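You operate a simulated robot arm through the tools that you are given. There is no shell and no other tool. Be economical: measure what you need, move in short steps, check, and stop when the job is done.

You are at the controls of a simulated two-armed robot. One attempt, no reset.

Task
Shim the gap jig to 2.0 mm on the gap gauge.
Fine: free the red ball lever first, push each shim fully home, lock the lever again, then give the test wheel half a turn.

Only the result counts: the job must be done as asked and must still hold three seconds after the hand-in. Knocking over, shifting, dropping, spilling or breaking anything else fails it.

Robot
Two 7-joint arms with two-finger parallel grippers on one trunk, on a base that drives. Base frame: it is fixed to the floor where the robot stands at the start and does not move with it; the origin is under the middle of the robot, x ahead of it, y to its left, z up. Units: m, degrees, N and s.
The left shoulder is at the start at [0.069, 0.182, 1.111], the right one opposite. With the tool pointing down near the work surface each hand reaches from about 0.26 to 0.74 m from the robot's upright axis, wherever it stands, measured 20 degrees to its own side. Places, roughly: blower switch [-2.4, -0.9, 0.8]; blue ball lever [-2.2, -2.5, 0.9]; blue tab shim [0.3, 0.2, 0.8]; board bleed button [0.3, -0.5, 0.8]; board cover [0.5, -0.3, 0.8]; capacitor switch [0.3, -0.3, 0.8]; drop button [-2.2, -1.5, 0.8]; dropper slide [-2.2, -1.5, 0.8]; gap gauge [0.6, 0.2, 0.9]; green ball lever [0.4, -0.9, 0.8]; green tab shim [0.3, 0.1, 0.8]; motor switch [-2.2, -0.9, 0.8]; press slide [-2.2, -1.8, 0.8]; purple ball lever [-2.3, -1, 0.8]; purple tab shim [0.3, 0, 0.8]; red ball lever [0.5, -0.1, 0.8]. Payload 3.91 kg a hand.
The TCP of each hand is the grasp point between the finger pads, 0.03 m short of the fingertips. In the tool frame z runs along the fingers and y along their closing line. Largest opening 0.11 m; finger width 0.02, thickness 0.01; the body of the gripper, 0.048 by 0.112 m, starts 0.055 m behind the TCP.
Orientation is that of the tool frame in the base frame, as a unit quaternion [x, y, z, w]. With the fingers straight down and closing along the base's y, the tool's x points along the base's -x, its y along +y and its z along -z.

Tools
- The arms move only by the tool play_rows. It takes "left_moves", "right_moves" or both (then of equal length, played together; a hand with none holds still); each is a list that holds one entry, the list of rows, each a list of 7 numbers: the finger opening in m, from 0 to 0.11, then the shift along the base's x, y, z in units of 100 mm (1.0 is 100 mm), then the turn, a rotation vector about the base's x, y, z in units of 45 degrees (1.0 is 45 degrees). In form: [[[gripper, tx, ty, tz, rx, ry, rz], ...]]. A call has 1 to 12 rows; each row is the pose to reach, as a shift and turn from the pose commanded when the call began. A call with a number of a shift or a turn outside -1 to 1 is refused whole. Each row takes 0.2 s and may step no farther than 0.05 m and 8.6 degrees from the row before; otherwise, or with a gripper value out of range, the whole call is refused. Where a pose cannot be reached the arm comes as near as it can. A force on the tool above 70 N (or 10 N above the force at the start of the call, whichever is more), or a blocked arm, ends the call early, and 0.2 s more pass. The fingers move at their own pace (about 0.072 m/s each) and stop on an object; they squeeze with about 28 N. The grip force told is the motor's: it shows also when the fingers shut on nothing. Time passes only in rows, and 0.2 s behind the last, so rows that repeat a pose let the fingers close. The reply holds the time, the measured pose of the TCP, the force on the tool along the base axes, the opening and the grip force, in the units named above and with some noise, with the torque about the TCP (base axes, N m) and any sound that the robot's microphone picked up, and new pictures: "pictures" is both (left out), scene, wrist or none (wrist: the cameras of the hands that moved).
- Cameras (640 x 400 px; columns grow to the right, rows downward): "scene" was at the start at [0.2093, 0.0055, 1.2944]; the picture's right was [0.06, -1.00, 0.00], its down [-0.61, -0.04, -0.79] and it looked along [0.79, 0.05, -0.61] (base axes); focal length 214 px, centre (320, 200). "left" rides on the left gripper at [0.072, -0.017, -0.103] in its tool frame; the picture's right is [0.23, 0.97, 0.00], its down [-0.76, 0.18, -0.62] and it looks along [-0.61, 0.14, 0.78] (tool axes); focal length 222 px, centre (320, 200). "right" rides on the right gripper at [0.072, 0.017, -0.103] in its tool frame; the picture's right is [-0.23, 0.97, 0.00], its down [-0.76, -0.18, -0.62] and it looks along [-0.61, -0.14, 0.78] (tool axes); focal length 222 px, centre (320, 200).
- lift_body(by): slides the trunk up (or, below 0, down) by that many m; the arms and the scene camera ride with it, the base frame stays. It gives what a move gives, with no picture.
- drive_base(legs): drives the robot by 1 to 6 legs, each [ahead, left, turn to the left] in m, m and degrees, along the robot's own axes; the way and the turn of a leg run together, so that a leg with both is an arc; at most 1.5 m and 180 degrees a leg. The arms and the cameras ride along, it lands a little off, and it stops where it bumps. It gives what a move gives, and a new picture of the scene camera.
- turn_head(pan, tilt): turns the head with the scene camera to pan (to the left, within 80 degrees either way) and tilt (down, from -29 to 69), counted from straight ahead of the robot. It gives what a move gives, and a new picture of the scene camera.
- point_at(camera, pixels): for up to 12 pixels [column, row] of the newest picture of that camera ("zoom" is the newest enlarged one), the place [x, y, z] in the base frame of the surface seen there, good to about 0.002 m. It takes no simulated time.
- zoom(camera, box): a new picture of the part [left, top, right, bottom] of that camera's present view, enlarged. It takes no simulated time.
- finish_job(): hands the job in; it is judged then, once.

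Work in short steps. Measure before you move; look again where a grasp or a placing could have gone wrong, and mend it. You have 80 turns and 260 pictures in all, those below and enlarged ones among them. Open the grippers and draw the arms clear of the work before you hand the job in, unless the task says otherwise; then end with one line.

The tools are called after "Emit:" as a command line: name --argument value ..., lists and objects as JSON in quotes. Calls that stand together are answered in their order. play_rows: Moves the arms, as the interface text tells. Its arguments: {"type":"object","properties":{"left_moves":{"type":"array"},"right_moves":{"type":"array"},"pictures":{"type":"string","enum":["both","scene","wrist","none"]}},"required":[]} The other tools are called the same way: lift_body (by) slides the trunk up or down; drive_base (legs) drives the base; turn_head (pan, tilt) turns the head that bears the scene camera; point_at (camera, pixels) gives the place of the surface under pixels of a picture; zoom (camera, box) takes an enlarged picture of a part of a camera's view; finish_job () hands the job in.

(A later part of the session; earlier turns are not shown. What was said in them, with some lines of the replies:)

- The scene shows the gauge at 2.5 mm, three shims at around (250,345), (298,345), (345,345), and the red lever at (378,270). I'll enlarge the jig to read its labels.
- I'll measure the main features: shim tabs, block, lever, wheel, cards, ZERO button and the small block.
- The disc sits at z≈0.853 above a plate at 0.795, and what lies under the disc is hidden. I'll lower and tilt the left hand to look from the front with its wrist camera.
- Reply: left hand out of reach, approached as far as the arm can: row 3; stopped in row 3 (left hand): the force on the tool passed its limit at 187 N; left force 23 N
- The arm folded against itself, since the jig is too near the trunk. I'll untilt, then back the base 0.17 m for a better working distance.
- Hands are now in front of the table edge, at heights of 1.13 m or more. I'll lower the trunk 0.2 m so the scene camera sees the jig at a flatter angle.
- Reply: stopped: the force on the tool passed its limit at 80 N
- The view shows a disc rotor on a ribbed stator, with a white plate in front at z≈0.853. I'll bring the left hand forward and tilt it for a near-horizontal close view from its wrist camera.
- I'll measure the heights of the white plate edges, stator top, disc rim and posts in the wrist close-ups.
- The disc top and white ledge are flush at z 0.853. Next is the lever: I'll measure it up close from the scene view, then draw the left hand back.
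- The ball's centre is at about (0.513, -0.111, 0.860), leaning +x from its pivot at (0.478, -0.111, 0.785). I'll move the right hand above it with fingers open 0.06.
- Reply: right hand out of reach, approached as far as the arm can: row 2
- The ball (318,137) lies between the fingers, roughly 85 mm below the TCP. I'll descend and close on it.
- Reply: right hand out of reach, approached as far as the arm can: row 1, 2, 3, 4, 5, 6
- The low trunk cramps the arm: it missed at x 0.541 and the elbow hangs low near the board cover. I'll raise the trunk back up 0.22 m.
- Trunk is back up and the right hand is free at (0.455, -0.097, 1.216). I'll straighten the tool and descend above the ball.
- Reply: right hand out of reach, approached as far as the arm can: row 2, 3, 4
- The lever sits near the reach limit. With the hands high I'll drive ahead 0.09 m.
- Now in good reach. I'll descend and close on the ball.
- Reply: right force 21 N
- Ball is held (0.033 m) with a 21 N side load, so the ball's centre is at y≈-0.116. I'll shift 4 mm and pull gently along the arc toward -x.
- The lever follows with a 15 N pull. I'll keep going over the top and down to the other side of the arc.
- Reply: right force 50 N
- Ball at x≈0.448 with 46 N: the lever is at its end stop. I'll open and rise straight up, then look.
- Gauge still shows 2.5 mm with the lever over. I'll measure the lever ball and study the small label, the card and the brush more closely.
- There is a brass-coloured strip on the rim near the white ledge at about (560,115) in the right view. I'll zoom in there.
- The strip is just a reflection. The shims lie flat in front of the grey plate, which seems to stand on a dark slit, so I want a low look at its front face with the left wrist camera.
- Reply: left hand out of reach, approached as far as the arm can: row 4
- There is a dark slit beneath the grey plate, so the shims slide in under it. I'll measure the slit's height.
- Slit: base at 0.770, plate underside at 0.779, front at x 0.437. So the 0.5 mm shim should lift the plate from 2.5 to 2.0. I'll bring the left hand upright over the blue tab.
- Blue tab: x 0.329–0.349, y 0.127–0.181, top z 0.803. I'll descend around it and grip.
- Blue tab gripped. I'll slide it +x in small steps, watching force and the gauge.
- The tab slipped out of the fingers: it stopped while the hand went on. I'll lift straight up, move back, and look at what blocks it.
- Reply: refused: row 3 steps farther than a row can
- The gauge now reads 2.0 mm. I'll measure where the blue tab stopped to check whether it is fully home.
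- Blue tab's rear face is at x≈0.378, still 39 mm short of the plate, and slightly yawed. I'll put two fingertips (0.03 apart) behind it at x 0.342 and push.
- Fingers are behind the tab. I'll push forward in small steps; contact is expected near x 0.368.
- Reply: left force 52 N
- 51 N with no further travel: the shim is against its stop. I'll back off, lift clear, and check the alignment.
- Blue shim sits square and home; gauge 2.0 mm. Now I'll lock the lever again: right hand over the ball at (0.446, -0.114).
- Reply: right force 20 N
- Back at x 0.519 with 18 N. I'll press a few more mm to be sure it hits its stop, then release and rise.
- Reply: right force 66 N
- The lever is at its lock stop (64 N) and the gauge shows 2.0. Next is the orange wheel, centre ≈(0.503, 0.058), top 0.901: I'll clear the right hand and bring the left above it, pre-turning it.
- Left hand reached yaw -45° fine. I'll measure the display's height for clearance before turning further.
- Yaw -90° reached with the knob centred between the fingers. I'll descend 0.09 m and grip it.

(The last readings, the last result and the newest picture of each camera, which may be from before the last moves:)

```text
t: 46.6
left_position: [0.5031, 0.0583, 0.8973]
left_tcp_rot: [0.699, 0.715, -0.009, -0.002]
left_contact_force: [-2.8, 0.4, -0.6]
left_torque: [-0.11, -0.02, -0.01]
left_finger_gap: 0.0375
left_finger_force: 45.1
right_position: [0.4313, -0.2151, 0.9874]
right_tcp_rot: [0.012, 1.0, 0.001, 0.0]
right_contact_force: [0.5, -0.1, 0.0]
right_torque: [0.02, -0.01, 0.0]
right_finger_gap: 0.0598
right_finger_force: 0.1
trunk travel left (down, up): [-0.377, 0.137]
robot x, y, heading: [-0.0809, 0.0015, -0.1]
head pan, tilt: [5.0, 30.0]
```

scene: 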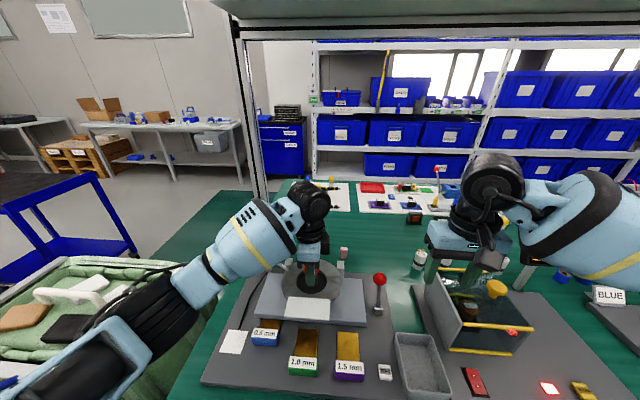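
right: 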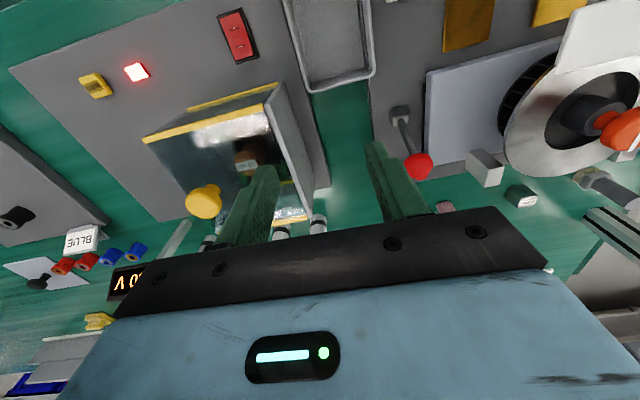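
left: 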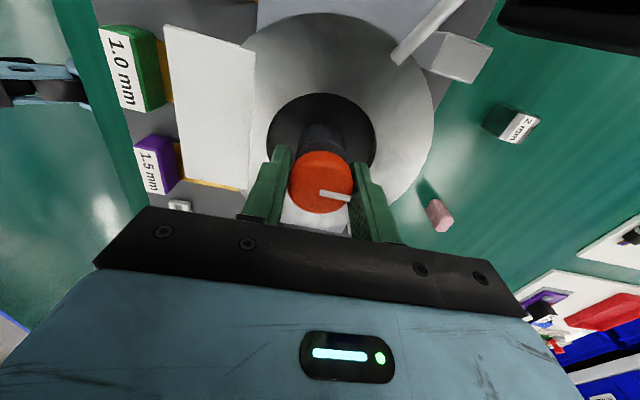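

Gripped cleanly (0.0375 m, little side load). I'll turn +45° and check torque.

Emit:
play_rows --left_moves '[[[0.02, 0, 0, 0, 0, 0, 0.17], [0.02, 0, 0, 0, 0, 0, 0.34], [0.02, 0, 0, 0, 0, 0, 0.5], [0.02, 0, 0, 0, 0, 0, 0.67], [0.02, 0, 0, 0, 0, 0, 0.84], [0.02, 0, 0, 0, 0, 0, 1.0], [0.02, 0, 0, 0, 0, 0, 1.0]]]'

```text
t: 48.2
left_position: [0.5039, 0.0592, 0.8987]
left_tcp_rot: [0.371, 0.929, -0.009, 0.003]
left_contact_force: [1.9, -0.1, -2.7]
left_torque: [0.1, 0.32, 0.05]
left_finger_gap: 0.0373
left_finger_force: 45.4
right_position: [0.4313, -0.2149, 0.9882]
right_tcp_rot: [0.012, 1.0, 0.001, 0.0]
right_contact_force: [-0.4, 0.6, 0.2]
right_torque: [0.0, 0.03, 0.02]
right_finger_gap: 0.0601
right_finger_force: 0.0
trunk travel left (down, up): [-0.377, 0.137]
robot x, y, heading: [-0.0806, -0.0016, -0.4]
head pan, tilt: [5.0, 30.0]
```

scene: 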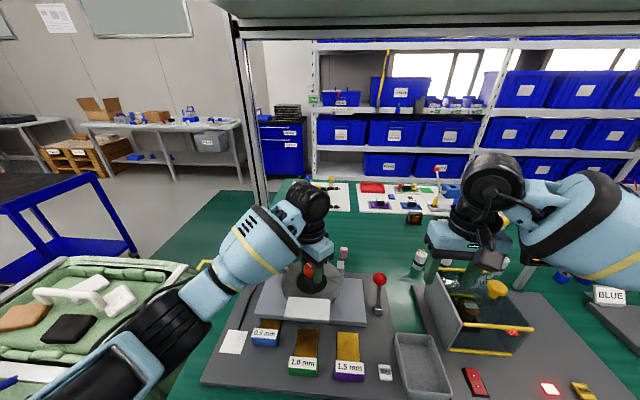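
left: 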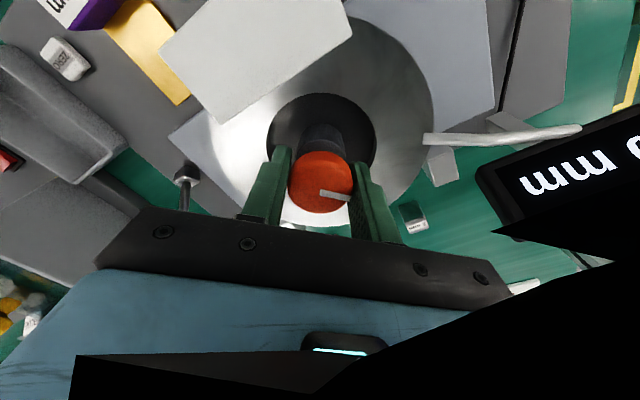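

The marker stays fixed relative to the fingers, so the wheel turned 45° with negligible torque. I'll continue with the next 90°.

Emit:
play_rows --left_moves '[[[0.02, 0, 0, 0, 0, 0, 0.17], [0.02, 0, 0, 0, 0, 0, 0.34], [0.02, 0, 0, 0, 0, 0, 0.5], [0.02, 0, 0, 0, 0, 0, 0.67], [0.02, 0, 0, 0, 0, 0, 0.84], [0.02, 0, 0, 0, 0, 0, 1.0], [0.02, 0, 0, 0, 0, 0, 1.0]]]' --pictures "none"

Emit:
play_rows --left_moves '[[[0.02, 0, 0, 0, 0, 0, 0.17], [0.02, 0, 0, 0, 0, 0, 0.34], [0.02, 0, 0, 0, 0, 0, 0.5], [0.02, 0, 0, 0, 0, 0, 0.67], [0.02, 0, 0, 0, 0, 0, 0.84], [0.02, 0, 0, 0, 0, 0, 1.0], [0.02, 0, 0, 0, 0, 0, 1.0]]]'

```text
t: 49.8
left_position: [0.5038, 0.0586, 0.8993]
left_tcp_rot: [-0.013, 1.0, -0.006, 0.006]
left_contact_force: [1.4, 3.5, -4.8]
left_torque: [-0.04, 0.07, 0.01]
left_finger_gap: 0.0376
left_finger_force: 44.7
right_position: [0.4319, -0.2142, 0.9878]
right_tcp_rot: [0.013, 1.0, 0.0, 0.0]
right_contact_force: [0.4, -0.1, 0.3]
right_torque: [-0.02, -0.03, -0.01]
right_finger_gap: 0.0599
right_finger_force: 0.1
trunk travel left (down, up): [-0.377, 0.137]
robot x, y, heading: [-0.0831, -0.0013, -0.3]
head pan, tilt: [5.0, 30.0]
```

```text
t: 51.4
left_position: [0.5039, 0.0604, 0.8995]
left_tcp_rot: [-0.395, 0.919, -0.005, 0.007]
left_contact_force: [-2.1, 7.5, -1.8]
left_torque: [0.08, 0.02, 0.0]
left_finger_gap: 0.0373
left_finger_force: 44.9
right_position: [0.431, -0.2141, 0.9891]
right_tcp_rot: [0.012, 1.0, 0.001, -0.001]
right_contact_force: [-0.1, -0.3, -1.2]
right_torque: [0.01, 0.02, -0.01]
right_finger_gap: 0.06
right_finger_force: 0.1
trunk travel left (down, up): [-0.377, 0.137]
robot x, y, heading: [-0.0851, 0.0006, -0.4]
head pan, tilt: [5.0, 30.0]
```

scene: 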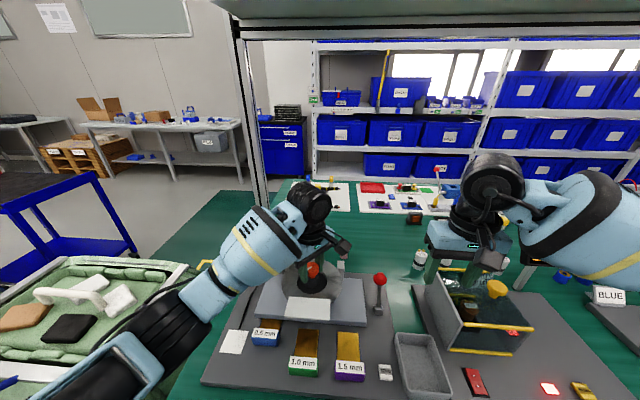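
left: 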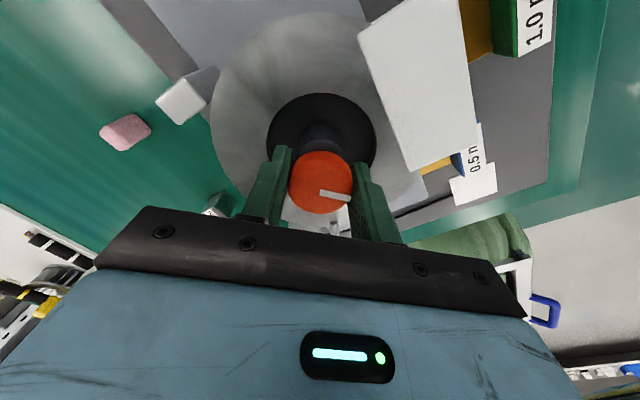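

135° done, marker fixed to the fingers. Last 45°.

Emit:
play_rows --left_moves '[[[0.02, 0, -0.01, 0, 0, 0, 0.17], [0.02, 0, -0.01, 0, 0, 0, 0.34], [0.02, 0, -0.01, 0, 0, 0, 0.5], [0.02, 0, -0.01, 0, 0, 0, 0.67], [0.02, 0, -0.01, 0, 0, 0, 0.84], [0.02, 0, -0.01, 0, 0, 0, 1.0], [0.02, 0, -0.01, 0, 0, 0, 1.0]]]'

```text
t: 53.0
left_position: [0.5035, 0.0587, 0.8987]
left_tcp_rot: [0.716, -0.698, 0.0, -0.01]
left_contact_force: [-3.4, 19.2, 0.8]
left_torque: [0.25, -0.02, 0.0]
left_finger_gap: 0.0375
left_finger_force: 45.3
right_position: [0.4309, -0.2126, 0.9887]
right_tcp_rot: [0.011, 1.0, 0.001, -0.001]
right_contact_force: [0.0, 0.0, 0.4]
right_torque: [0.02, 0.0, -0.03]
right_finger_gap: 0.0599
right_finger_force: 0.1
trunk travel left (down, up): [-0.377, 0.137]
robot x, y, heading: [-0.0821, 0.0019, -0.1]
head pan, tilt: [5.0, 30.0]
```

scene: 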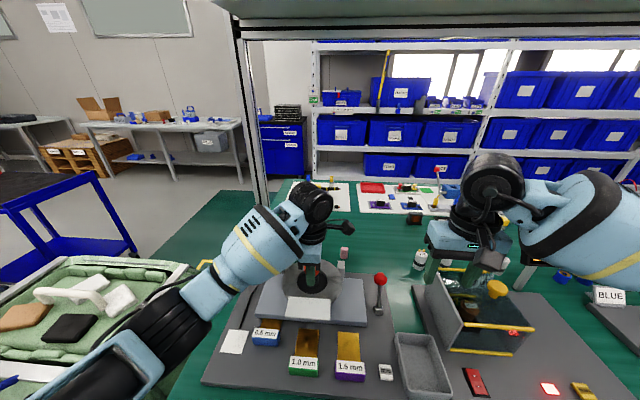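
left: 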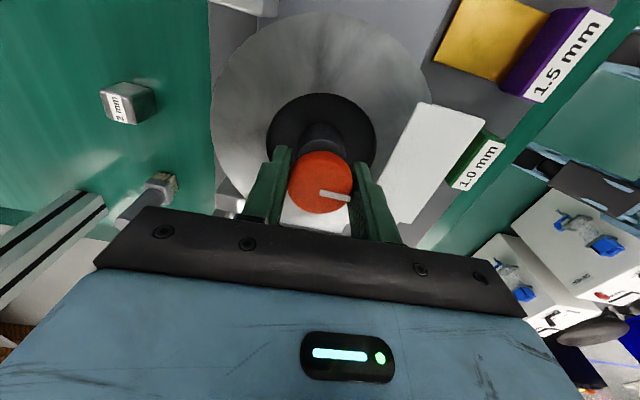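

The full 180° is turned. I'll open, lift straight up, and draw back to the left.

Emit:
play_rows --left_moves '[[[0.06, 0, 0, 0, 0, 0, 0], [0.06, 0, 0, 0, 0, 0, 0], [0.06, 0, 0, 0.3, 0, 0, 0], [0.06, 0, 0, 0.7, 0, 0, 0], [0.06, 0, 0, 1.0, 0, 0, 0], [0.06, -0.3, 0.2, 1.0, 0, 0, -0.17], [0.06, -0.6, 0.4, 1.0, 0, 0, -0.34], [0.06, -0.9, 0.7, 1.0, 0, 0, -0.5], [0.06, -1.0, 1.0, 1.0, 0, 0, -0.67]]]'

Emit:
zoom --camera "scene" --box '[200, 220, 420, 390]'

```text
t: 55.0
left_position: [0.4042, 0.159, 0.9991]
left_tcp_rot: [-0.509, 0.861, -0.003, 0.008]
left_contact_force: [0.5, -0.1, -0.1]
left_torque: [0.0, -0.01, -0.01]
left_finger_gap: 0.0599
left_finger_force: 0.0
right_position: [0.4313, -0.2151, 0.9891]
right_tcp_rot: [0.012, 1.0, 0.001, 0.0]
right_contact_force: [0.3, -0.1, 0.5]
right_torque: [-0.03, 0.01, -0.01]
right_finger_gap: 0.0598
right_finger_force: 0.1
trunk travel left (down, up): [-0.377, 0.137]
robot x, y, heading: [-0.0825, -0.0007, -0.4]
head pan, tilt: [5.0, 30.0]
```

scene: 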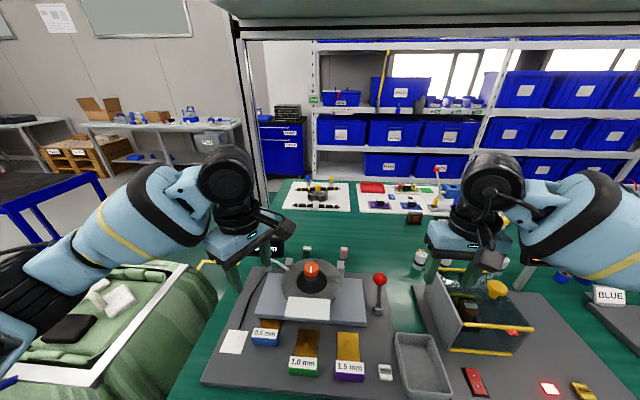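
left: 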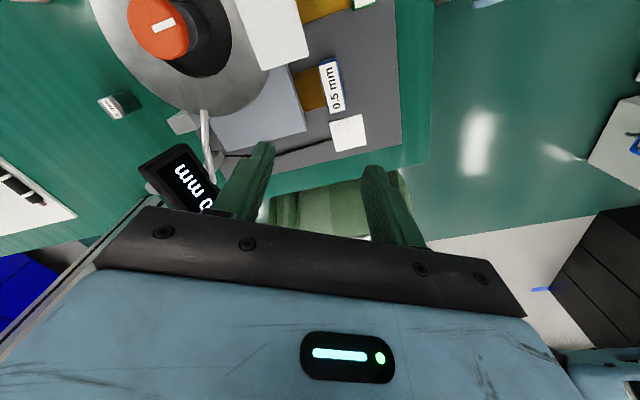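

```text
2.35 times, centred on (310, 305) of scene
```

zoom: 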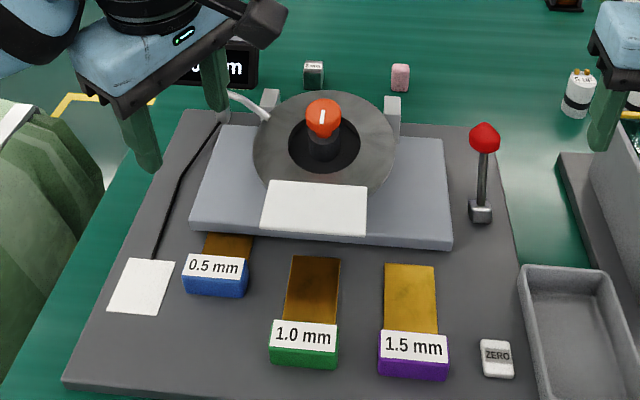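

The marker now points the opposite way. I'll draw the left hand clear and re-read the gauge.

Emit:
play_rows --left_moves '[[[0.06, -0.3, 0.3, 0.1, 0, 0, -0.17], [0.06, -0.6, 0.6, 0.3, 0, 0, -0.34], [0.06, -0.8, 0.9, 0.6, 0, 0, -0.5], [0.06, -0.8, 1.0, 0.9, 0, 0, -0.67], [0.06, -0.8, 1.0, 1.0, 0, 0, -0.8]]]' --right_moves '[[[0.06, -0.2, -0.1, 0.2, 0, 0, 0], [0.06, -0.4, -0.1, 0.5, 0, 0, 0], [0.06, -0.5, -0.1, 0.8, 0, 0, 0], [0.06, -0.5, -0.1, 1.0, 0, 0, 0], [0.06, -0.5, -0.1, 1.0, 0, 0, 0]]]' --pictures "scene"

Emit:
zoom --camera "scene" --box '[200, 220, 420, 390]'

Emit:
zoom --camera "scene" --box '[235, 220, 355, 310]'

```text
t: 56.2
left_position: [0.3251, 0.2577, 1.0963]
left_tcp_rot: [-0.217, 0.976, -0.005, 0.007]
left_contact_force: [-0.1, 0.1, -0.5]
left_torque: [0.01, 0.03, 0.01]
left_finger_gap: 0.0601
left_finger_force: 0.1
right_position: [0.3792, -0.2265, 1.0862]
right_tcp_rot: [0.012, 1.0, 0.001, -0.001]
right_contact_force: [-0.3, 0.2, -0.5]
right_torque: [0.03, 0.02, -0.02]
right_finger_gap: 0.0601
right_finger_force: 0.1
trunk travel left (down, up): [-0.377, 0.137]
robot x, y, heading: [-0.0801, -0.0008, -0.1]
head pan, tilt: [5.0, 30.0]
```

scene: 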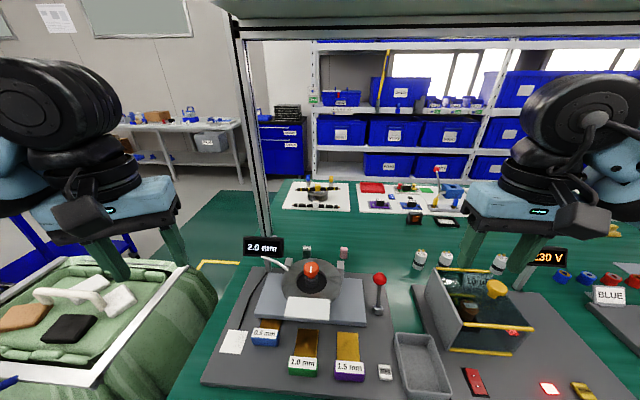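

```text
2.35 times, centred on (310, 305) of scene
```

zoom: 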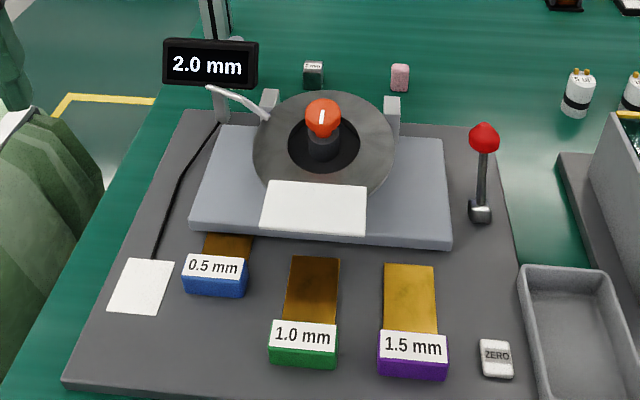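

```text
4.44 times, centred on (295, 265) of scene
```

zoom: 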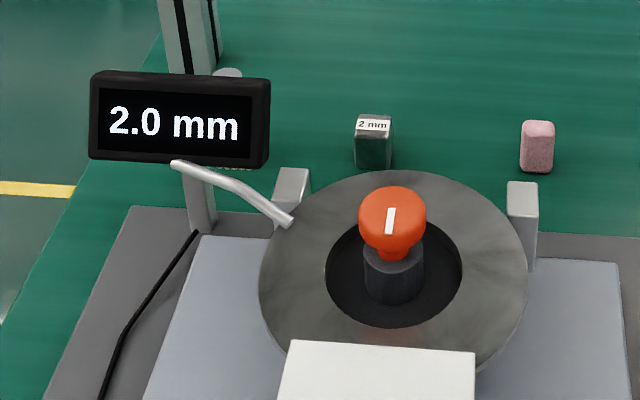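

The gauge reads 2.0 mm, the blue shim is home, the lever is locked, the wheel marker is turned 180° and both hands are clear. I'm handing the job in.

Emit:
finish_job

```text
The job is handed in.
```

The job is handed in: the gap gauge reads 2.0 mm with the 0.5 mm shim pushed home, the red lever locked again and the test wheel turned half a turn. I did not check the gauge's zero against the 2 mm block.
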